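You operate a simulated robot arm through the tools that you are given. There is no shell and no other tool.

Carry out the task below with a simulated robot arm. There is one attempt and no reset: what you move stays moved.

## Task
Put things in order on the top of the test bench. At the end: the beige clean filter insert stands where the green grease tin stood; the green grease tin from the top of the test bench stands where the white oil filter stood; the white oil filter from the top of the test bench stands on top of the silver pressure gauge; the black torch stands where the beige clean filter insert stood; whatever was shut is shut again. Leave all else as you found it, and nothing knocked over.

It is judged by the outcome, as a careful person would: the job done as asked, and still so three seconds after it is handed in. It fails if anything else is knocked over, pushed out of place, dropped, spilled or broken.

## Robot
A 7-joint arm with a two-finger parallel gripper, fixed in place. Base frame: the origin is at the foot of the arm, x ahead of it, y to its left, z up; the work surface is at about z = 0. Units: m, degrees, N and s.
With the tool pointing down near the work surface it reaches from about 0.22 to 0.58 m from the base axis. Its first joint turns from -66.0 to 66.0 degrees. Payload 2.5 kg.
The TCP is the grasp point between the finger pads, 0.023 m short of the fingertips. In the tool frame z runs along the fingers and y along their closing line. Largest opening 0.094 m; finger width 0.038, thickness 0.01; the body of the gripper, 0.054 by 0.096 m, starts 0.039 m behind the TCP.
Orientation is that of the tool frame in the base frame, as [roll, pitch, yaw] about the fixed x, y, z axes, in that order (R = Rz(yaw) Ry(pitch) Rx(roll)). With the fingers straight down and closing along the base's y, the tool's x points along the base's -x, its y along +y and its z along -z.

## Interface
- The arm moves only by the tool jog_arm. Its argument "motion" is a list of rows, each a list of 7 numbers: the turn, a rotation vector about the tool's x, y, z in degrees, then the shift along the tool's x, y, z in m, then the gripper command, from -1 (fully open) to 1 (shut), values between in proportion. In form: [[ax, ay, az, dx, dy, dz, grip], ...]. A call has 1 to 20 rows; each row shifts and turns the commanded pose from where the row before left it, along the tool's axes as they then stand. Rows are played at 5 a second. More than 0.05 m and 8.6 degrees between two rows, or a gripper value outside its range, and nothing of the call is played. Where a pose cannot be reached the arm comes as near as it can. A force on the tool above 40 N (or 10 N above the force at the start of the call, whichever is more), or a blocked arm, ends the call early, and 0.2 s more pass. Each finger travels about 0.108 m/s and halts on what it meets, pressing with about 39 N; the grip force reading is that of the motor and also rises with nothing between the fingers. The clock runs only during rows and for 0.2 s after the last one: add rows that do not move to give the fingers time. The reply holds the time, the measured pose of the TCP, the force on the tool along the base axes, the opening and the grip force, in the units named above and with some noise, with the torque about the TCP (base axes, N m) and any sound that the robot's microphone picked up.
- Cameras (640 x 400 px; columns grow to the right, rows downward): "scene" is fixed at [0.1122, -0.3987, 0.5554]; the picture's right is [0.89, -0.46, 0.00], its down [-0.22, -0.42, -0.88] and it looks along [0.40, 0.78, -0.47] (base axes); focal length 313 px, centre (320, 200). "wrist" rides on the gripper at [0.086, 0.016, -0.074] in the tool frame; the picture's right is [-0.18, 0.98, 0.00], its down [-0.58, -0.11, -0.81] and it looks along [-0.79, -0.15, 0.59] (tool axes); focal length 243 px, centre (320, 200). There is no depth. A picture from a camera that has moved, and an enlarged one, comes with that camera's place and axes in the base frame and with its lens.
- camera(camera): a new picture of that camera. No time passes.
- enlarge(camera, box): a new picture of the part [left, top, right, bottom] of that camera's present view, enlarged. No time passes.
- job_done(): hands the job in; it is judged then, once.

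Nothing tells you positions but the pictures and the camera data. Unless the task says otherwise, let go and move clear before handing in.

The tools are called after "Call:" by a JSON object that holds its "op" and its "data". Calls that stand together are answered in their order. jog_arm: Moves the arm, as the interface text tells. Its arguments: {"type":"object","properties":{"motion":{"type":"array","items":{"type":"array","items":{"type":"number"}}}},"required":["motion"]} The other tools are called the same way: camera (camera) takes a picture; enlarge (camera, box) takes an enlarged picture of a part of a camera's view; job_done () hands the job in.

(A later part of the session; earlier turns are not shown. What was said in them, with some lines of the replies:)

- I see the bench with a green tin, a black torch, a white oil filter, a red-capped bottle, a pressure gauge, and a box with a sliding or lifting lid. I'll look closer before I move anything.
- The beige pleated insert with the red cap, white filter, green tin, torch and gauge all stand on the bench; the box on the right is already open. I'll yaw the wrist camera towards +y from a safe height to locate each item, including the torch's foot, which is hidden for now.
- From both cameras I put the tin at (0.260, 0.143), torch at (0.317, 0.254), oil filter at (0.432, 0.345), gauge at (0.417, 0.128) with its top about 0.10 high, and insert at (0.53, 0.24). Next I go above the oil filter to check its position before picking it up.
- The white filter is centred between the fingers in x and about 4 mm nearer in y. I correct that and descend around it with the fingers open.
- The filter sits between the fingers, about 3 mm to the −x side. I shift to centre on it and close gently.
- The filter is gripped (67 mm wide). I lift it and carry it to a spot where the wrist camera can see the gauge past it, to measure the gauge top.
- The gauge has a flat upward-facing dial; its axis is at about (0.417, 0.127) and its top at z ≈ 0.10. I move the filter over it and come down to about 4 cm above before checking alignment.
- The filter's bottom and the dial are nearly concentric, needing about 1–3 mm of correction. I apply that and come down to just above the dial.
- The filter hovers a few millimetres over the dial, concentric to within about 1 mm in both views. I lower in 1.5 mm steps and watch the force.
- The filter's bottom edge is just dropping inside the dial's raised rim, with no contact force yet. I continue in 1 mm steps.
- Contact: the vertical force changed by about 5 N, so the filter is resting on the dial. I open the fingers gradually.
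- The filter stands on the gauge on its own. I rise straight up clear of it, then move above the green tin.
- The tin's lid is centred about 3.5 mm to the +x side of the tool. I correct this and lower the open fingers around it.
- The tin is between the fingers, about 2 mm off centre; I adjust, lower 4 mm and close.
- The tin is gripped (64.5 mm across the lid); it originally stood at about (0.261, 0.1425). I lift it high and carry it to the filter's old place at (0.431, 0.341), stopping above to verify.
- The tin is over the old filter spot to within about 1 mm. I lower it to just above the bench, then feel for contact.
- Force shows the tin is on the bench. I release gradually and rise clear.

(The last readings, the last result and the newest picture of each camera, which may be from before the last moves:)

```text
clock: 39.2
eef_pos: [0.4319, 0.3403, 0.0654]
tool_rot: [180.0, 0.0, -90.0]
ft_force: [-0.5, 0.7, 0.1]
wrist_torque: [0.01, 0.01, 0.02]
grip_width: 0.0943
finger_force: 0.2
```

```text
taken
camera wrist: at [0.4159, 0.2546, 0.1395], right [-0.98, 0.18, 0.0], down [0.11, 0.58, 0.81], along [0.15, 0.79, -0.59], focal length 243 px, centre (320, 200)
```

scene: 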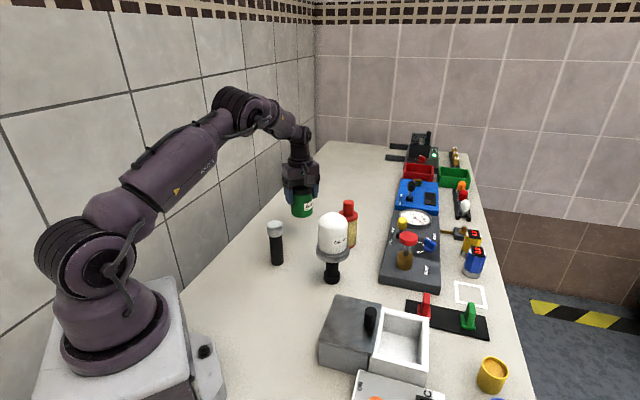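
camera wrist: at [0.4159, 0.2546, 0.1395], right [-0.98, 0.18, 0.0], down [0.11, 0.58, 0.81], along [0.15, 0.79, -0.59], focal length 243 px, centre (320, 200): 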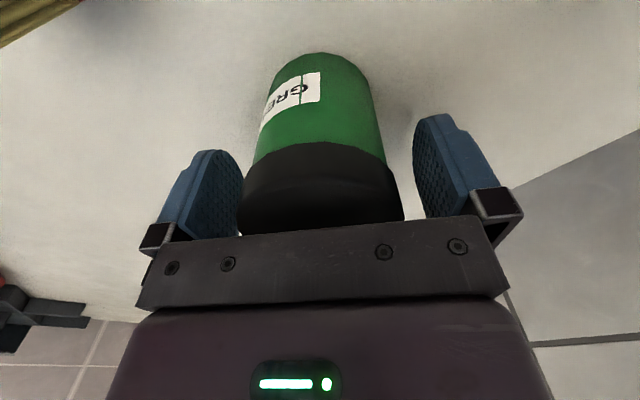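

The tin stands in the filter's old place. Next I rise and move above the beige insert to locate its red knob.

Call:
{"op": "jog_arm", "data": {"motion": [[0, 0, 0, 0, 0, -0.02, -1], [0, 0, 0, 0, 0, -0.04, -1], [0, 0, 0, 0, 0, -0.04, -1], [0, 0, 0, 0, 0, -0.04, -1], [0, 0, 0, 0, 0, -0.045, -1], [0, 0, 0, 0.02425, -0.02475, 0, -1], [0, 0, 0, 0.02425, -0.02475, 0, -1], [0, 0, 0, 0.02425, -0.02475, 0, -1], [0, 0, 0, 0.02425, -0.02475, 0, -1], [0, 0, 0, 0, 0, 0, -1], [0, 0, 0, 0, 0, 0, -1]]}}

Call:
{"op": "camera", "data": {"camera": "wrist"}}

Call:
{"op": "camera", "data": {"camera": "scene"}}

```text
clock: 41.6
eef_pos: [0.5299, 0.2435, 0.2481]
tool_rot: [180.0, 0.0, -90.0]
ft_force: [0.0, -1.0, -0.7]
wrist_torque: [0.01, 0.0, 0.0]
grip_width: 0.0937
finger_force: 0.0
```

```text
taken
camera wrist: at [0.5129, 0.158, 0.3235], right [-0.98, 0.18, 0.0], down [0.11, 0.58, 0.81], along [0.15, 0.79, -0.59], focal length 243 px, centre (320, 200)
```

wrist: 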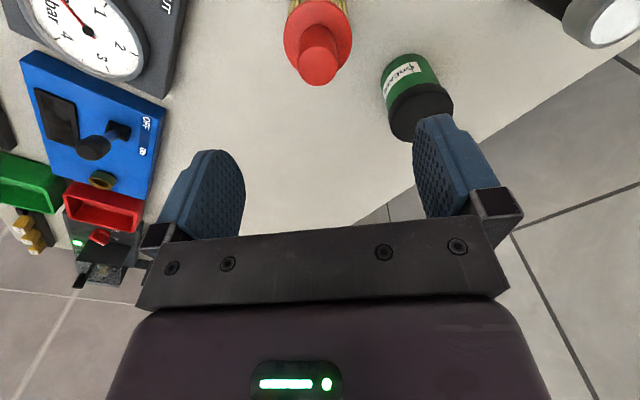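

```text
taken
```

scene: 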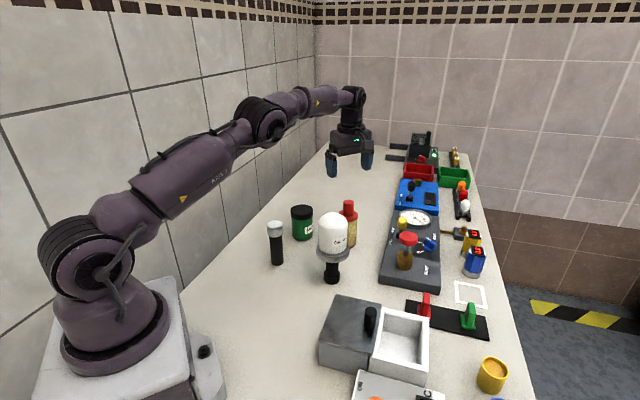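

Call:
{"op": "enlarge", "data": {"camera": "wrist", "box": [260, 0, 380, 100]}}

```text
4.00 times, centred on (320, 50) of wrist
camera zoom: at [0.5129, 0.158, 0.3235], right [-0.98, 0.18, 0.0], down [0.11, 0.58, 0.81], along [0.15, 0.79, -0.59], focal length 970 px, centre (320, 800)
```

zoom: 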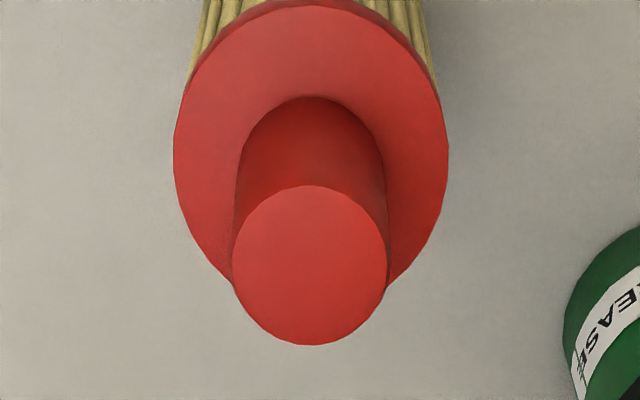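

The insert's knob is about 28 mm in diameter, with its axis near (0.530, 0.2385). I correct by a few millimetres and descend to grip the knob.

Call:
{"op": "jog_arm", "data": {"motion": [[0, 0, 0, 0.0055, -0.001, 0.02, -1], [0, 0, 0, 0, 0, 0.03, -1], [0, 0, 0, 0, 0, 0.03, -1], [0, 0, 0, 0, 0, 0.025, -1], [0, 0, 0, 0, 0, 0.015, -1], [0, 0, 0, 0, 0, 0, -1], [0, 0, 0, 0, 0, 0, -1]]}}

Call:
{"op": "camera", "data": {"camera": "wrist"}}

Call:
{"op": "enlarge", "data": {"camera": "scene", "box": [280, 140, 400, 260]}}

```text
clock: 43.2
eef_pos: [0.5315, 0.2364, 0.1291]
tool_rot: [-180.0, 0.0, -89.9]
ft_force: [-0.1, -0.2, -0.8]
wrist_torque: [-0.01, -0.01, -0.01]
grip_width: 0.0941
finger_force: 0.0
```

```text
taken
camera wrist: at [0.5167, 0.1513, 0.2031], right [-0.98, 0.18, 0.0], down [0.11, 0.58, 0.81], along [0.15, 0.79, -0.59], focal length 243 px, centre (320, 200)
```

wrist: 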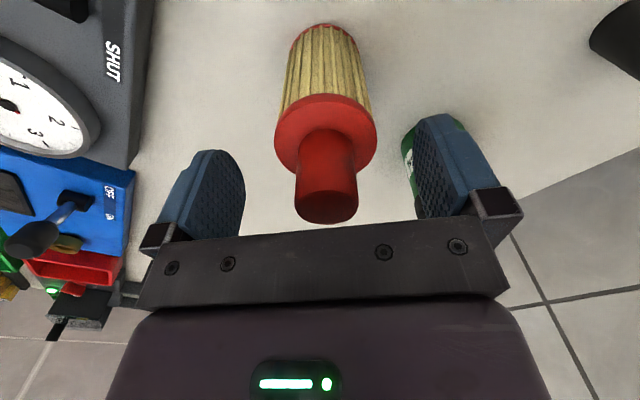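

```text
3.33 times, centred on (340, 200) of scene
camera zoom: at [0.1122, -0.3987, 0.5554], right [0.89, -0.46, 0.0], down [-0.22, -0.42, -0.88], along [0.4, 0.78, -0.47], focal length 1043 px, centre (253, 200)
```

zoom: 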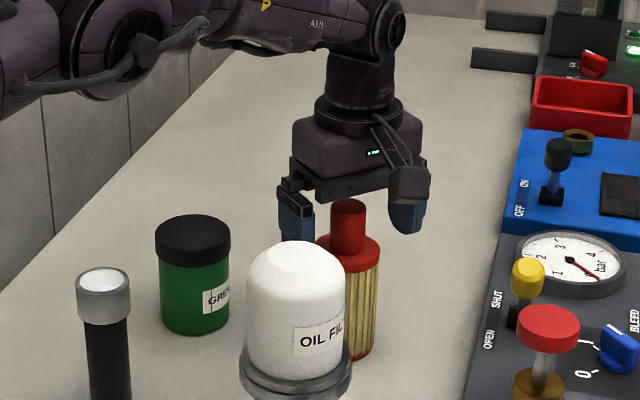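

The knob lies between the fingers, 3 mm towards −x. I centre on it, lower 3 mm and close.

Call:
{"op": "jog_arm", "data": {"motion": [[0, 0, 0, -0.002, 0.003, 0.003, -1], [0, 0, 0, 0, 0, 0, -0.4], [0, 0, 0, 0, 0, 0, 0.1], [0, 0, 0, 0, 0, 0, 0.3], [0, 0, 0, 0, 0, 0, 0.6], [0, 0, 0, 0, 0, 0, 1], [0, 0, 0, 0, 0, 0, 1]]}}

Call:
{"op": "camera", "data": {"camera": "wrist"}}

```text
clock: 44.8
eef_pos: [0.5296, 0.2376, 0.1247]
tool_rot: [-179.9, -0.1, -90.0]
ft_force: [0.3, -0.2, -0.4]
wrist_torque: [0.02, 0.06, 0.02]
grip_width: 0.0287
finger_force: 39.0
```

```text
taken
camera wrist: at [0.5135, 0.1533, 0.2005], right [-0.98, 0.18, 0.0], down [0.11, 0.58, 0.81], along [0.15, 0.79, -0.59], focal length 243 px, centre (320, 200)
```

wrist: 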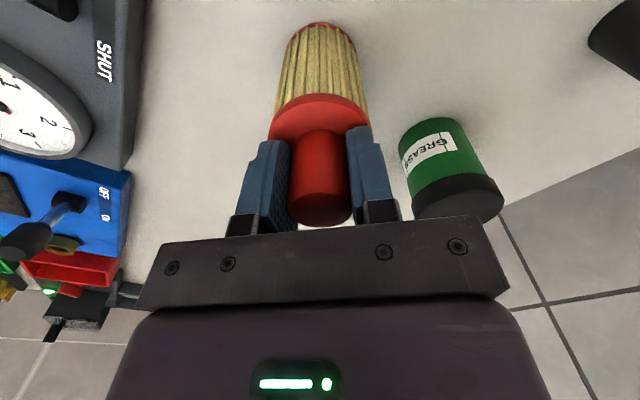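

The knob is gripped; the insert's original spot is about (0.5296, 0.240). I lift it and carry it round the filter-on-gauge tower at height, to above the tin's old place at (0.2607, 0.1425).

Call:
{"op": "jog_arm", "data": {"motion": [[0, 0, 0, 0, 0, -0.01, 1], [0, 0, 0, 0, 0, -0.03, 1], [0, 0, 0, 0, 0, -0.04, 1], [0, 0, 0, 0, 0, -0.04, 1], [0, 0, 0, 0, 0.0333, -0.02, 1], [0, 0, 0, 0, 0.0333, -0.02, 1], [0, 0, 0, 0, 0.0333, -0.02, 1], [0, 0, 0, 0.01946, 0.0338, -0.008, 1], [0, 0, 0, 0.01946, 0.0338, -0.008, 1], [0, 0, 0, 0.01946, 0.0338, -0.008, 1], [0, 0, 0, 0.01946, 0.0338, -0.008, 1], [0, 0, 0, 0.01946, 0.0338, -0.008, 1], [0, 0, 0, 0, 0, 0, 1], [0, 0, 0, 0, 0, 0.04, 1], [0, 0, 0, 0, 0, 0.04, 1], [0, 0, 0, 0, 0, 0.04, 1], [0, 0, 0, 0, 0, 0.04, 1], [0, 0, 0, 0, 0, 0, 1], [0, 0, 0, 0, 0, 0, 1]]}}

Call:
{"op": "camera", "data": {"camera": "wrist"}}

Call:
{"op": "camera", "data": {"camera": "scene"}}

```text
clock: 48.8
eef_pos: [0.2611, 0.1421, 0.187]
tool_rot: [179.9, 0.0, -90.0]
ft_force: [0.3, 0.3, -0.6]
wrist_torque: [-0.02, -0.03, -0.03]
grip_width: 0.0288
finger_force: 39.2
```

```text
taken
camera wrist: at [0.2443, 0.0575, 0.2613], right [-0.98, 0.18, 0.0], down [0.11, 0.58, 0.81], along [0.15, 0.79, -0.59], focal length 243 px, centre (320, 200)
```

wrist: 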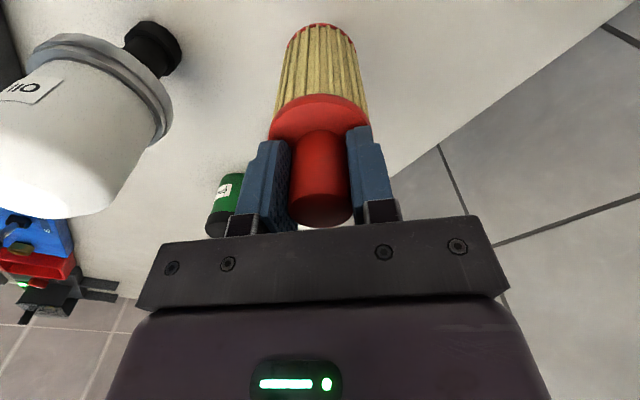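

```text
taken
```

scene: 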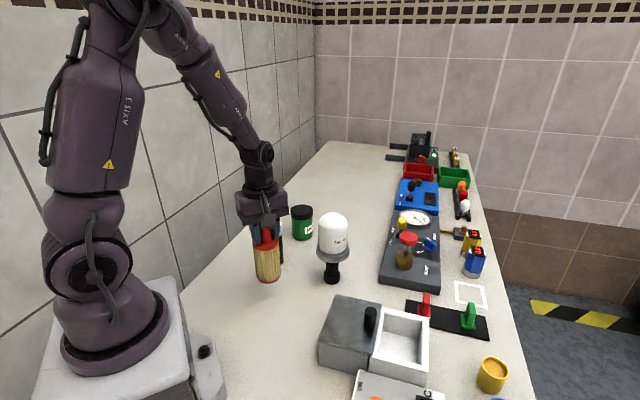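

The insert hangs over the tin's old spot within about 1.5 mm. I correct it and lower it, then feel for the bench.

Call:
{"op": "jog_arm", "data": {"motion": [[0, 0, 0, 0.0013, -0.0004, 0.015, 1], [0, 0, 0, 0, 0, 0.02, 1], [0, 0, 0, 0, 0, 0.015, 1], [0, 0, 0, 0, 0, 0.006, 1], [0, 0, 0, 0, 0, 0, 1], [0, 0, 0, 0, 0, 0, 1]]}}

Call:
{"op": "jog_arm", "data": {"motion": [[0, 0, 0, 0, 0, 0.001, 1], [0, 0, 0, 0, 0, 0.001, 1], [0, 0, 0, 0, 0, 0, 1]]}}

Call:
{"op": "camera", "data": {"camera": "wrist"}}

```text
clock: 50.2
eef_pos: [0.2594, 0.1407, 0.1299]
tool_rot: [179.9, 0.0, -90.0]
ft_force: [-0.2, 0.2, -1.0]
wrist_torque: [-0.04, 0.01, 0.0]
grip_width: 0.0288
finger_force: 39.4
```

```text
clock: 51.0
eef_pos: [0.2581, 0.1404, 0.1273]
tool_rot: [179.9, 0.0, -90.0]
ft_force: [1.0, 0.4, -0.9]
wrist_torque: [0.01, 0.0, 0.01]
grip_width: 0.0289
finger_force: 39.0
```

```text
taken
camera wrist: at [0.2435, 0.0552, 0.2026], right [-0.98, 0.18, 0.0], down [0.11, 0.58, 0.81], along [0.15, 0.79, -0.59], focal length 243 px, centre (320, 200)
```

wrist: 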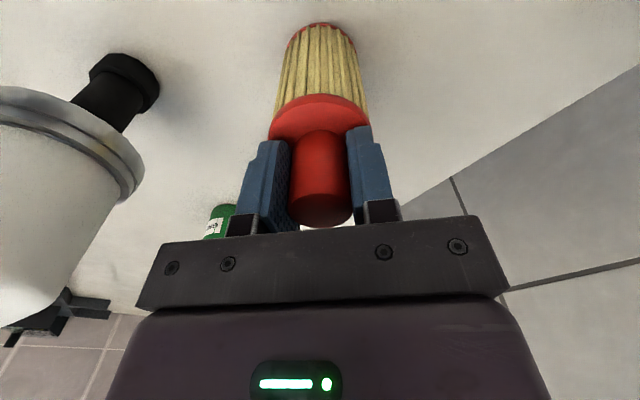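

Call:
{"op": "jog_arm", "data": {"motion": [[0, 0, 0, -0.0008, -0.0011, 0, 1], [0, 0, 0, 0, 0, 0.001, 1], [0, 0, 0, 0, 0, 0, 1]]}}

Call:
{"op": "jog_arm", "data": {"motion": [[0, 0, 0, 0, 0, 0.001, 1], [0, 0, 0, 0, 0, 0, 1]]}}

```text
clock: 51.8
eef_pos: [0.26, 0.1411, 0.1263]
tool_rot: [179.9, 0.0, -90.0]
ft_force: [-0.1, 0.1, -0.8]
wrist_torque: [0.0, 0.0, -0.03]
grip_width: 0.0291
finger_force: 39.3
```

```text
clock: 52.4
eef_pos: [0.2605, 0.1408, 0.1256]
tool_rot: [-180.0, 0.0, -90.0]
ft_force: [-0.1, 0.1, 0.3]
wrist_torque: [-0.01, 0.01, 0.02]
grip_width: 0.0287
finger_force: 39.4
```

Call:
{"op": "jog_arm", "data": {"motion": [[0, 0, 0, 0, 0, 0.0007, 1], [0, 0, 0, 0, 0, 0, 1]]}}

```text
clock: 53.0
eef_pos: [0.2608, 0.1407, 0.1255]
tool_rot: [-179.9, 0.1, -90.0]
ft_force: [-4.6, -4.8, 35.4]
wrist_torque: [-0.38, 0.4, 0.15]
grip_width: 0.0289
finger_force: 38.6
```

It is firmly down (35 N). I ease up a fraction before releasing.

Call:
{"op": "jog_arm", "data": {"motion": [[0, 0, 0, 0, 0, -0.0006, 1], [0, 0, 0, 0, 0, 0, 1]]}}

```text
clock: 53.6
eef_pos: [0.2629, 0.1412, 0.1254]
tool_rot: [-180.0, 0.0, -90.1]
ft_force: [-0.7, -2.7, 17.5]
wrist_torque: [-0.23, -0.09, 0.0]
grip_width: 0.0289
finger_force: 39.3
```

Call:
{"op": "jog_arm", "data": {"motion": [[0, 0, 0, 0, 0, -0.0006, 1], [0, 0, 0, 0, 0, 0, 1]]}}

```text
clock: 54.2
eef_pos: [0.2606, 0.1414, 0.125]
tool_rot: [179.9, -0.1, -90.1]
ft_force: [0.1, 0.2, -2.0]
wrist_torque: [0.01, 0.02, -0.01]
grip_width: 0.0291
finger_force: 38.9
```

Call:
{"op": "jog_arm", "data": {"motion": [[0, 0, 0, 0, 0, 0, 0.4], [0, 0, 0, 0, 0, 0, 0.34], [0, 0, 0, 0, 0, 0, 0.28], [0, 0, 0, 0, 0, 0, 0.1], [0, 0, 0, 0, 0, 0, -0.3], [0, 0, 0, 0, 0, 0, -0.7], [0, 0, 0, 0, 0, 0, -1], [0, 0, 0, 0, 0, 0, -1]]}}

Call:
{"op": "camera", "data": {"camera": "wrist"}}

Call:
{"op": "enlarge", "data": {"camera": "scene", "box": [220, 180, 380, 320]}}

```text
clock: 56.0
eef_pos: [0.2602, 0.1416, 0.1267]
tool_rot: [-180.0, 0.0, -90.1]
ft_force: [0.4, 0.4, -0.3]
wrist_torque: [-0.03, 0.0, -0.02]
grip_width: 0.094
finger_force: 0.0
```

```text
taken
camera wrist: at [0.2451, 0.0554, 0.2006], right [-0.98, 0.18, 0.0], down [0.11, 0.58, 0.81], along [0.15, 0.79, -0.59], focal length 243 px, centre (320, 200)
```

wrist: 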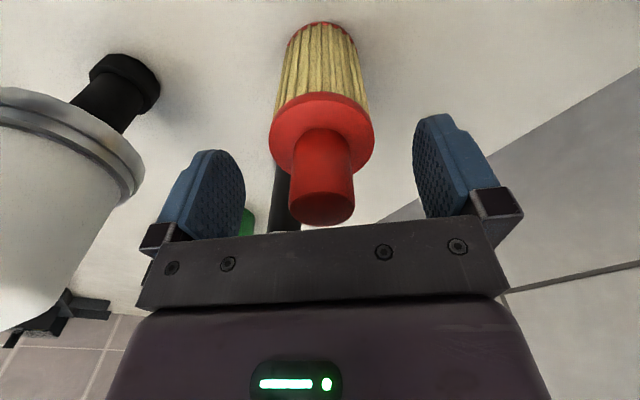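

```text
2.86 times, centred on (300, 250) of scene
camera zoom: at [0.1122, -0.3987, 0.5554], right [0.89, -0.46, 0.0], down [-0.22, -0.42, -0.88], along [0.4, 0.78, -0.47], focal length 894 px, centre (377, 57)
```

zoom: 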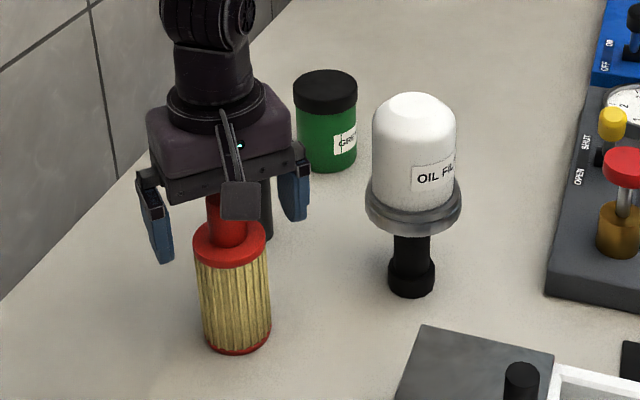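

The insert stands where the tin was. Next I rise and go above the torch to centre on its head.

Call:
{"op": "jog_arm", "data": {"motion": [[0, 0, 0, 0, 0, -0.01, -1], [0, 0, 0, 0, 0, -0.03, -1], [0, 0, 0, 0, 0, -0.04, -1], [0, 0, 0, 0, 0, -0.04, -1], [0, 0, 0, -0.0367, -0.0187, 0, -1], [0, 0, 0, -0.0367, -0.0187, 0, -1], [0, 0, 0, -0.0367, -0.0187, 0, -1], [0, 0, 0, 0, 0, 0, -1], [0, 0, 0, 0, 0, 0, -1]]}}

Call:
{"op": "camera", "data": {"camera": "wrist"}}

Call:
{"op": "enlarge", "data": {"camera": "wrist", "box": [260, 0, 380, 100]}}

Call:
{"op": "enlarge", "data": {"camera": "scene", "box": [220, 150, 400, 320]}}

```text
clock: 58.0
eef_pos: [0.321, 0.251, 0.2441]
tool_rot: [180.0, 0.0, -90.0]
ft_force: [-0.4, -0.1, 0.2]
wrist_torque: [0.02, 0.03, -0.01]
grip_width: 0.0942
finger_force: 0.1
```

```text
taken
camera wrist: at [0.3045, 0.1655, 0.3188], right [-0.98, 0.18, 0.0], down [0.11, 0.58, 0.81], along [0.15, 0.79, -0.59], focal length 243 px, centre (320, 200)
```

wrist: 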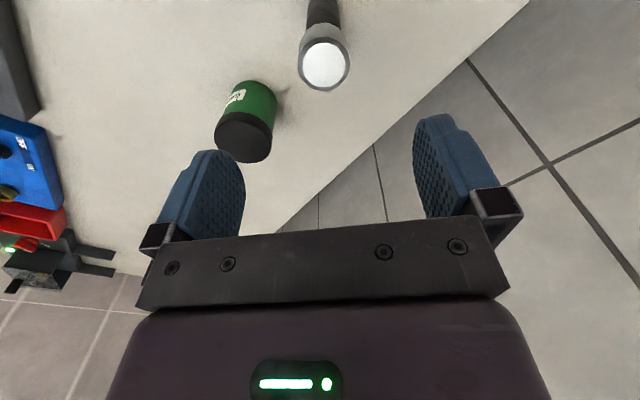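

```text
4.00 times, centred on (320, 50) of wrist
camera zoom: at [0.3045, 0.1655, 0.3188], right [-0.98, 0.18, 0.0], down [0.11, 0.58, 0.81], along [0.15, 0.79, -0.59], focal length 970 px, centre (320, 800)
```

zoom: 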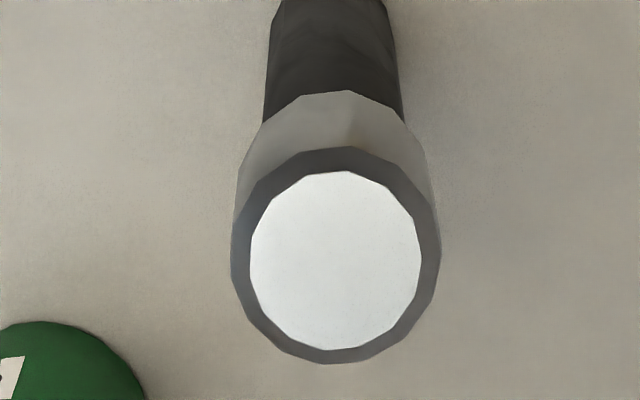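

```text
2.35 times, centred on (310, 235) of scene
camera zoom: at [0.1122, -0.3987, 0.5554], right [0.89, -0.46, 0.0], down [-0.22, -0.42, -0.88], along [0.4, 0.78, -0.47], focal length 736 px, centre (344, 118)
```

zoom: 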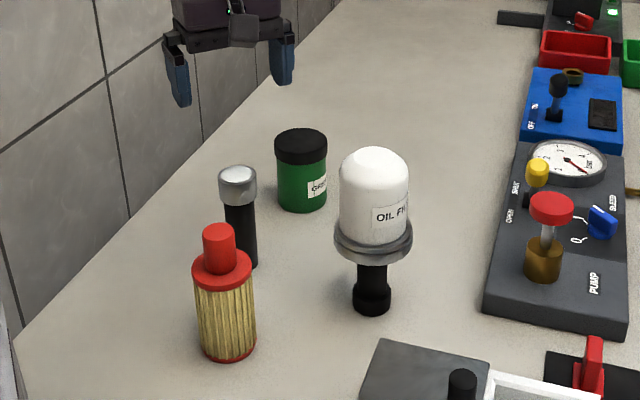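

The torch head is 39 mm in diameter, centred near (0.317, 0.2505). I correct by 3 mm and descend around it.

Call:
{"op": "jog_arm", "data": {"motion": [[0, 0, 0, 0.001, 0.003, 0.02, -1], [0, 0, 0, 0, 0, 0.03, -1], [0, 0, 0, 0, 0, 0.03, -1], [0, 0, 0, 0, 0, 0.025, -1], [0, 0, 0, 0, 0, 0.02, -1], [0, 0, 0, 0, 0, 0.012, -1], [0, 0, 0, 0, 0, 0, -1], [0, 0, 0, 0, 0, 0, -1]]}}

Call:
{"op": "camera", "data": {"camera": "wrist"}}

Call:
{"op": "enlarge", "data": {"camera": "scene", "box": [220, 150, 400, 320]}}

```text
clock: 59.8
eef_pos: [0.3158, 0.2501, 0.108]
tool_rot: [-180.0, -0.1, -89.9]
ft_force: [0.0, 0.8, -0.2]
wrist_torque: [-0.03, -0.01, 0.0]
grip_width: 0.094
finger_force: 0.0
```

```text
taken
camera wrist: at [0.2994, 0.165, 0.1825], right [-0.98, 0.18, 0.0], down [0.11, 0.58, 0.81], along [0.15, 0.79, -0.59], focal length 243 px, centre (320, 200)
```

wrist: 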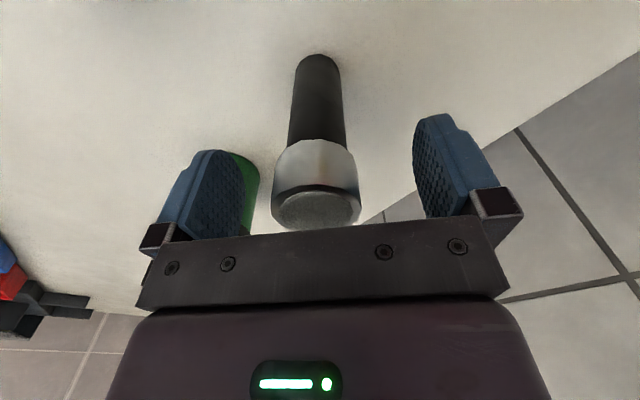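

```text
2.35 times, centred on (310, 235) of scene
camera zoom: at [0.1122, -0.3987, 0.5554], right [0.89, -0.46, 0.0], down [-0.22, -0.42, -0.88], along [0.4, 0.78, -0.47], focal length 736 px, centre (344, 118)
```

zoom: 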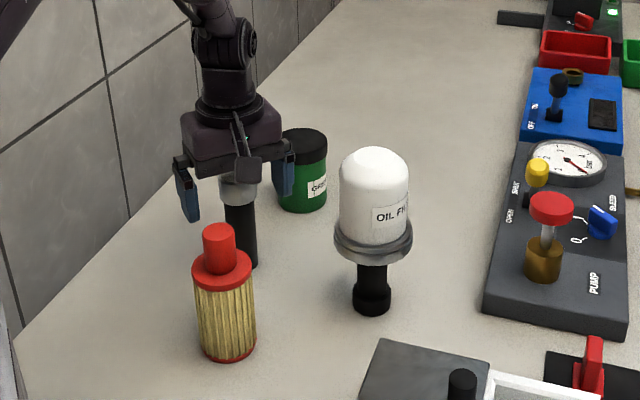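

The torch head is between the fingers, 2 mm towards +x; I centre and close on it.

Call:
{"op": "jog_arm", "data": {"motion": [[0, 0, 0, 0, -0.002, 0.002, -1], [0, 0, 0, 0, 0, 0, -0.4], [0, 0, 0, 0, 0, 0, 0.05], [0, 0, 0, 0, 0, 0, 0.3], [0, 0, 0, 0, 0, 0, 0.7], [0, 0, 0, 0, 0, 0, 1], [0, 0, 0, 0, 0, 0, 1]]}}

Call:
{"op": "camera", "data": {"camera": "wrist"}}

```text
clock: 61.4
eef_pos: [0.3173, 0.2493, 0.1055]
tool_rot: [-179.9, 0.0, -90.0]
ft_force: [0.3, -0.3, 0.6]
wrist_torque: [0.0, -0.05, -0.03]
grip_width: 0.0408
finger_force: 38.7
```

```text
taken
camera wrist: at [0.3009, 0.1646, 0.1809], right [-0.98, 0.18, 0.0], down [0.11, 0.58, 0.81], along [0.15, 0.79, -0.59], focal length 243 px, centre (320, 200)
```

wrist: 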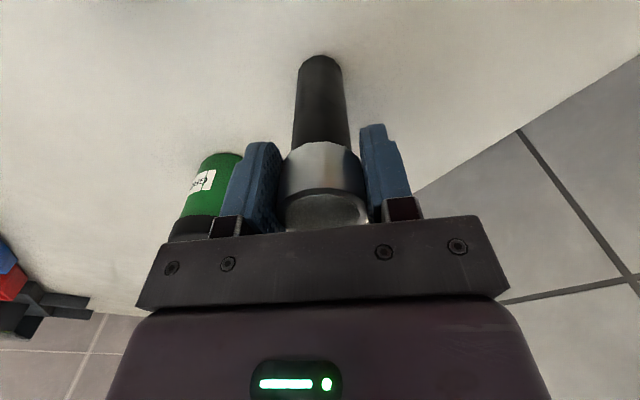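

The torch is gripped at 41 mm. I lift it and carry it to the insert's old place at (0.5296, 0.240).

Call:
{"op": "jog_arm", "data": {"motion": [[0, 0, 0, 0, 0, -0.01, 1], [0, 0, 0, 0, 0, -0.03, 1], [0, 0, 0, 0, 0, -0.04, 1], [0, 0, 0, 0, 0, -0.04, 1], [0, 0, 0, 0, 0, -0.045, 1], [0, 0, 0, 0.00177, -0.03545, 0, 1], [0, 0, 0, 0.00177, -0.03545, 0, 1], [0, 0, 0, 0.00177, -0.03545, 0, 1], [0, 0, 0, 0.00177, -0.03545, 0, 1], [0, 0, 0, 0.00177, -0.03545, 0, 1], [0, 0, 0, 0.00177, -0.03545, 0, 1], [0, 0, 0, 0, 0, 0, 1], [0, 0, 0, 0, 0, 0.04, 1], [0, 0, 0, 0, 0, 0.04, 1], [0, 0, 0, 0, 0, 0.04, 1], [0, 0, 0, 0, 0, 0, 1], [0, 0, 0, 0, 0, 0, 1]]}}

Call:
{"op": "camera", "data": {"camera": "wrist"}}

Call:
{"op": "camera", "data": {"camera": "scene"}}

```text
clock: 65.0
eef_pos: [0.53, 0.2392, 0.1513]
tool_rot: [180.0, 0.0, -90.1]
ft_force: [-0.5, 0.5, -2.3]
wrist_torque: [0.0, 0.0, -0.02]
grip_width: 0.041
finger_force: 39.2
```

```text
taken
camera wrist: at [0.5142, 0.1549, 0.2261], right [-0.98, 0.18, 0.0], down [0.11, 0.58, 0.81], along [0.15, 0.79, -0.59], focal length 243 px, centre (320, 200)
```

wrist: 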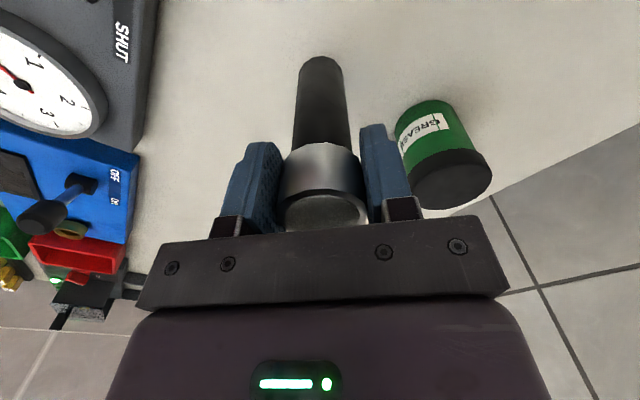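

```text
taken
```

scene: 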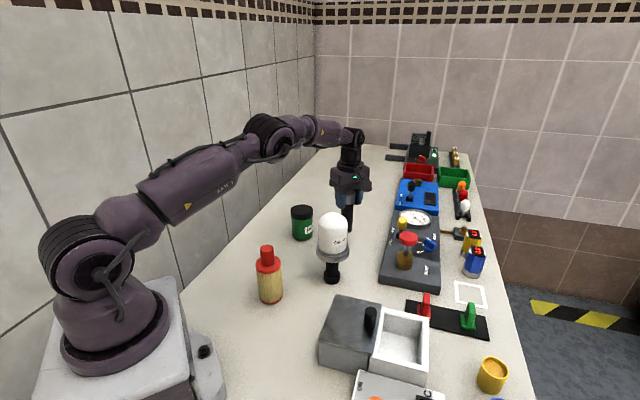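

It's within 1 mm of the target. I lower the torch and feel for the bench in small steps.

Call:
{"op": "jog_arm", "data": {"motion": [[0, 0, 0, 0.0008, 0.0006, 0.015, 1], [0, 0, 0, 0, 0, 0.015, 1], [0, 0, 0, 0, 0, 0.008, 1], [0, 0, 0, 0, 0, 0.003, 1], [0, 0, 0, 0, 0, 0, 1], [0, 0, 0, 0, 0, 0, 1]]}}

Call:
{"op": "jog_arm", "data": {"motion": [[0, 0, 0, 0, 0, 0.001, 1], [0, 0, 0, 0, 0, 0, 1]]}}

Call:
{"op": "camera", "data": {"camera": "wrist"}}

```text
clock: 66.4
eef_pos: [0.5287, 0.2389, 0.1113]
tool_rot: [-180.0, 0.0, -90.0]
ft_force: [-0.2, 0.4, -0.7]
wrist_torque: [0.01, 0.03, 0.04]
grip_width: 0.041
finger_force: 38.9
```

```text
clock: 67.0
eef_pos: [0.5275, 0.2392, 0.1102]
tool_rot: [180.0, 0.0, -90.0]
ft_force: [0.2, -0.4, -0.3]
wrist_torque: [-0.03, 0.0, 0.02]
grip_width: 0.0409
finger_force: 39.0
```

```text
taken
camera wrist: at [0.5124, 0.1536, 0.1842], right [-0.98, 0.18, 0.0], down [0.11, 0.58, 0.81], along [0.15, 0.79, -0.59], focal length 243 px, centre (320, 200)
```

wrist: 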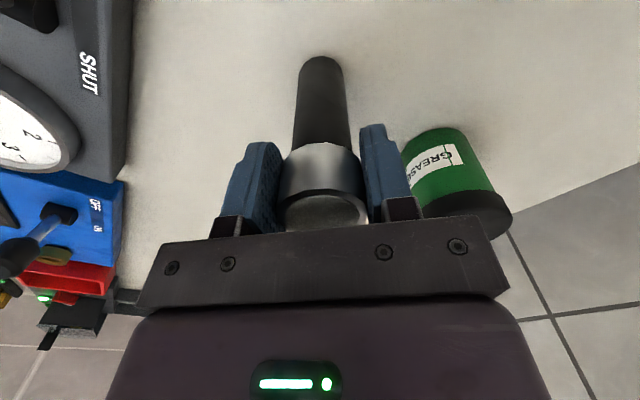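

Call:
{"op": "jog_arm", "data": {"motion": [[0, 0, 0, -0.0004, -0.0011, 0.001, 1], [0, 0, 0, 0, 0, 0.001, 1], [0, 0, 0, 0, 0, 0, 1]]}}

Call:
{"op": "jog_arm", "data": {"motion": [[0, 0, 0, 0, 0, 0.0007, 1], [0, 0, 0, 0, 0, 0, 1]]}}

```text
clock: 67.8
eef_pos: [0.5288, 0.2399, 0.1084]
tool_rot: [179.9, 0.0, -90.1]
ft_force: [-1.0, 0.1, -0.8]
wrist_torque: [-0.02, -0.03, -0.02]
grip_width: 0.0409
finger_force: 38.9
```

```text
clock: 68.4
eef_pos: [0.5285, 0.2397, 0.107]
tool_rot: [179.9, 0.0, -90.0]
ft_force: [-0.3, 0.8, -2.1]
wrist_torque: [-0.04, 0.0, -0.02]
grip_width: 0.0409
finger_force: 39.0
```

Call:
{"op": "jog_arm", "data": {"motion": [[0, 0, 0, 0, 0, 0.0005, 1], [0, 0, 0, 0, 0, 0, 1]]}}

```text
clock: 69.0
eef_pos: [0.5292, 0.239, 0.1071]
tool_rot: [-180.0, -0.1, -90.0]
ft_force: [-0.1, 0.5, -1.5]
wrist_torque: [0.0, 0.02, 0.03]
grip_width: 0.0408
finger_force: 39.3
```

Call:
{"op": "jog_arm", "data": {"motion": [[0, 0, 0, 0, 0, 0.0005, 1], [0, 0, 0, 0, 0, 0, 1]]}}

Call:
{"op": "camera", "data": {"camera": "wrist"}}

```text
clock: 69.6
eef_pos: [0.5295, 0.2396, 0.1074]
tool_rot: [179.9, 0.1, -90.1]
ft_force: [1.0, 0.4, -2.0]
wrist_torque: [-0.04, 0.01, 0.01]
grip_width: 0.0408
finger_force: 38.9
```

```text
taken
camera wrist: at [0.5132, 0.1545, 0.1814], right [-0.98, 0.18, 0.0], down [0.11, 0.58, 0.81], along [0.15, 0.79, -0.59], focal length 243 px, centre (320, 200)
```

wrist: 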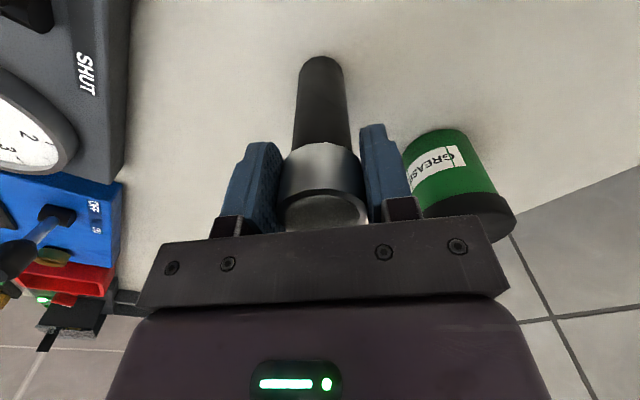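

Call:
{"op": "jog_arm", "data": {"motion": [[0, 0, 0, 0, 0, 0.0005, 1], [0, 0, 0, 0, 0, 0, 1]]}}

```text
clock: 70.2
eef_pos: [0.5285, 0.2391, 0.106]
tool_rot: [-180.0, 0.0, -90.0]
ft_force: [-0.7, 0.1, -1.6]
wrist_torque: [0.03, -0.04, 0.01]
grip_width: 0.0407
finger_force: 39.3
```

Call:
{"op": "jog_arm", "data": {"motion": [[0, 0, 0, 0, 0, 0.0004, 1], [0, 0, 0, 0, 0, 0, 1]]}}

```text
clock: 70.8
eef_pos: [0.5288, 0.2407, 0.1061]
tool_rot: [-179.9, 0.1, -90.0]
ft_force: [-0.2, -0.5, 1.4]
wrist_torque: [-0.06, -0.03, 0.03]
grip_width: 0.0412
finger_force: 39.2
```

Light contact with the bench. I release the torch gradually.

Call:
{"op": "jog_arm", "data": {"motion": [[0, 0, 0, 0, 0, 0, 0.15], [0, 0, 0, 0, 0, 0, 0.09], [0, 0, 0, 0, 0, 0, 0.03], [0, 0, 0, 0, 0, 0, -0.15], [0, 0, 0, 0, 0, 0, -0.5], [0, 0, 0, 0, 0, 0, -0.8], [0, 0, 0, 0, 0, 0, -1], [0, 0, 0, 0, 0, 0, -1]]}}

Call:
{"op": "camera", "data": {"camera": "wrist"}}

Call:
{"op": "enlarge", "data": {"camera": "scene", "box": [220, 140, 400, 320]}}

```text
clock: 72.6
eef_pos: [0.5283, 0.2394, 0.106]
tool_rot: [-179.9, -0.1, -90.0]
ft_force: [-0.2, -0.7, 0.8]
wrist_torque: [0.0, -0.02, -0.06]
grip_width: 0.0939
finger_force: 0.1
```

```text
taken
camera wrist: at [0.5133, 0.1543, 0.1806], right [-0.98, 0.18, 0.0], down [0.11, 0.58, 0.81], along [0.15, 0.79, -0.59], focal length 243 px, centre (320, 200)
```

wrist: 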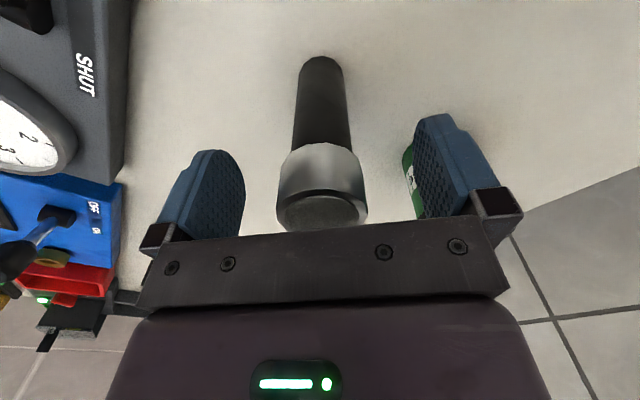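

```text
2.22 times, centred on (310, 230) of scene
camera zoom: at [0.1122, -0.3987, 0.5554], right [0.89, -0.46, 0.0], down [-0.22, -0.42, -0.88], along [0.4, 0.78, -0.47], focal length 696 px, centre (342, 133)
```

zoom: 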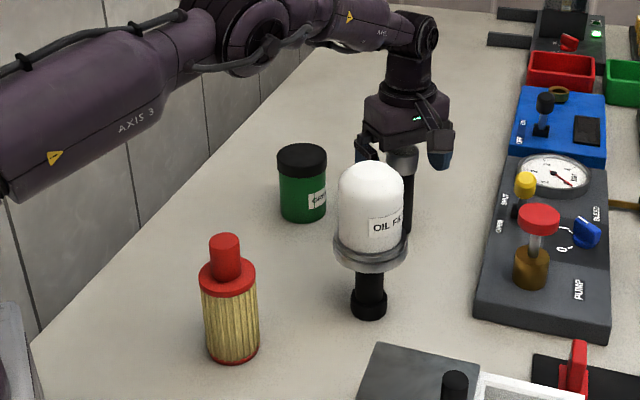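

The torch stands free. I rise straight up well clear and retreat to check the whole bench.

Call:
{"op": "jog_arm", "data": {"motion": [[0, 0, 0, 0, 0, -0.01, -1], [0, 0, 0, 0, 0, -0.03, -1], [0, 0, 0, 0, 0, -0.04, -1], [0, 0, 0, 0, 0, -0.04, -1], [0, 0, 0, 0, 0, -0.04, -1], [0, 0, 0, 0, 0, -0.04, -1], [0, 0, 0, 0, 0.03, -0.01, -1], [0, 0, 0, 0.02, 0.035, 0, -1], [0, 0, 0, 0.035, 0.03, 0, -1], [0, 0, 0, 0.035, 0.03, 0, -1], [0, 0, 0, 0.04, 0.025, 0, -1], [0, 0, 0, 0.04, 0.02, 0, -1], [0, 0, 0, 0.04, 0.02, 0, -1], [0, 0, 0, 0.04, 0.02, 0, -1], [0, 0, 0, 0.03, 0.01, 0, -1], [0, 0, 0, 0, 0, 0, -1], [0, 0, 0, 0, 0, 0, -1]]}}

Call:
{"op": "camera", "data": {"camera": "wrist"}}

Call:
{"op": "camera", "data": {"camera": "scene"}}

Call:
{"op": "enlarge", "data": {"camera": "scene", "box": [220, 180, 380, 320]}}

Call:
{"op": "enlarge", "data": {"camera": "scene", "box": [300, 260, 540, 400]}}

```text
clock: 76.2
eef_pos: [0.309, -0.0406, 0.3158]
tool_rot: [-179.9, -0.1, -90.0]
ft_force: [-0.2, 0.2, -0.4]
wrist_torque: [0.0, 0.01, -0.02]
grip_width: 0.0938
finger_force: 0.0
```

```text
taken
camera wrist: at [0.2937, -0.1265, 0.3907], right [-0.98, 0.18, 0.0], down [0.11, 0.58, 0.81], along [0.15, 0.79, -0.59], focal length 243 px, centre (320, 200)
```

wrist: 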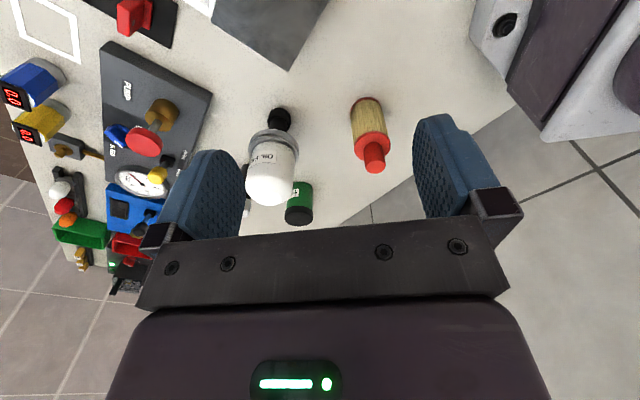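

```text
taken
```

scene: 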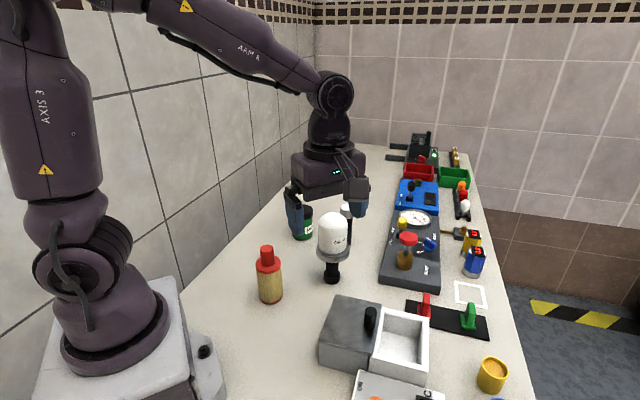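

```text
2.86 times, centred on (300, 250) of scene
camera zoom: at [0.1122, -0.3987, 0.5554], right [0.89, -0.46, 0.0], down [-0.22, -0.42, -0.88], along [0.4, 0.78, -0.47], focal length 894 px, centre (377, 57)
```

zoom: 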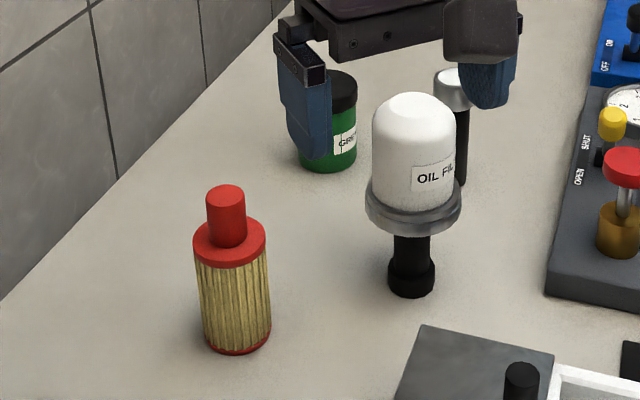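

```text
2.67 times, centred on (420, 330) of scene
camera zoom: at [0.1122, -0.3987, 0.5554], right [0.89, -0.46, 0.0], down [-0.22, -0.42, -0.88], along [0.4, 0.78, -0.47], focal length 834 px, centre (53, -147)
```

zoom: 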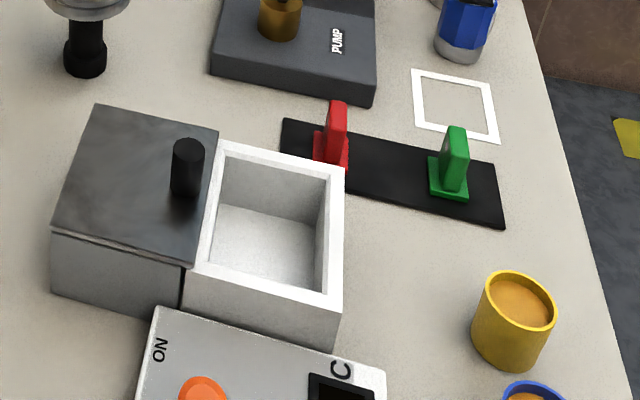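

All items appear in place, and the box on the right is as I found it. I move the arm aside a little more for an unobstructed final check of the torch and tin.

Call:
{"op": "jog_arm", "data": {"motion": [[0, 0, 0, 0, 0.03, -0.03, -1], [0, 0, 0, 0, 0.03, -0.03, -1], [0, 0, 0, 0, 0, -0.03, -1], [0, 0, 0, 0, 0, 0, -1], [0, 0, 0, 0, 0, 0, -1]]}}

Call:
{"op": "camera", "data": {"camera": "scene"}}

Call:
{"op": "enlarge", "data": {"camera": "scene", "box": [220, 180, 380, 320]}}

Call:
{"op": "enlarge", "data": {"camera": "wrist", "box": [0, 0, 420, 250]}}

```text
clock: 77.4
eef_pos: [0.2491, -0.0425, 0.4066]
tool_rot: [-180.0, -0.1, -90.0]
ft_force: [-0.5, -0.2, -0.4]
wrist_torque: [0.0, 0.01, -0.01]
grip_width: 0.0943
finger_force: 0.1
```

```text
taken
```

scene: 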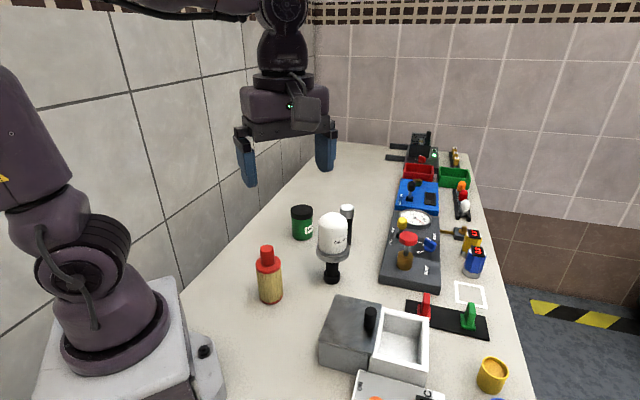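

```text
2.86 times, centred on (300, 250) of scene
camera zoom: at [0.1122, -0.3987, 0.5554], right [0.89, -0.46, 0.0], down [-0.22, -0.42, -0.88], along [0.4, 0.78, -0.47], focal length 894 px, centre (377, 57)
```

zoom: 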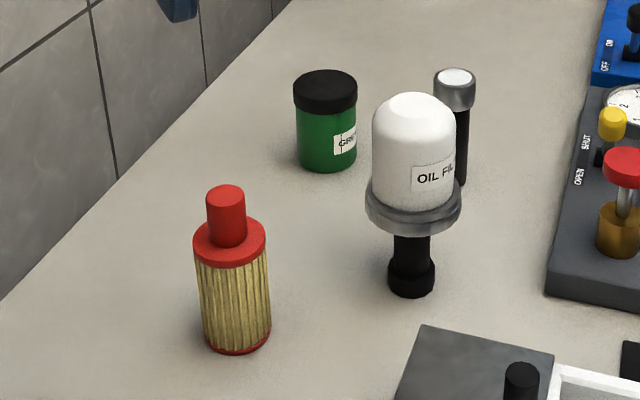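

```text
1.52 times, centred on (210, 125) of wrist
camera zoom: at [0.2335, -0.1272, 0.4815], right [-0.98, 0.18, 0.0], down [0.11, 0.58, 0.81], along [0.15, 0.79, -0.59], focal length 370 px, centre (488, 314)
```

zoom: 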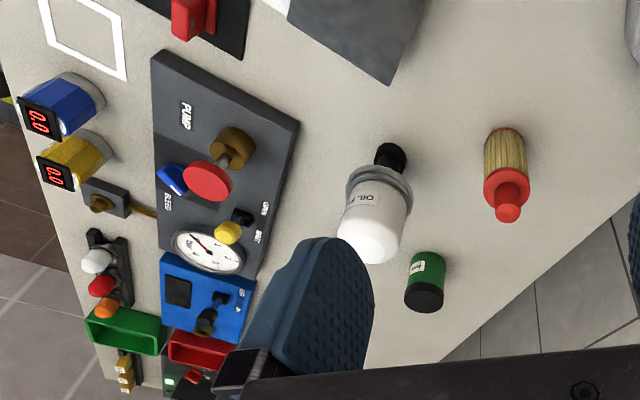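

Everything stands upright where it should. The insert is on the tin's old spot, the tin on the filter's, the filter squarely on the gauge, and the torch on the insert's. I opened nothing, the rest is unmoved and the arm is clear, so I hand the job in.

Call:
{"op": "job_done", "data": {}}

```text
The job is handed in.
```

The bench is rearranged as you asked, and I've handed the job in. In the last pictures all four items stood upright where they should be. I placed each to within a few millimetres, going by the cameras.

- **Beige clean filter insert:** stands where the green grease tin was. I pressed it onto the bench with about 35 N while setting it down, then eased off before letting go. I saw no damage.
- **Green grease tin:** stands where the white oil filter was.
- **White oil filter:** stands on top of the silver pressure gauge, centred on the dial.
- **Black torch:** stands where the insert was. Its foot was partly hidden behind the filter in the final view.

I opened nothing, so there was nothing to shut again. The box on the right was already open when I started, and I left it that way. Nothing else on the bench was touched, and the arm is clear with the gripper open.
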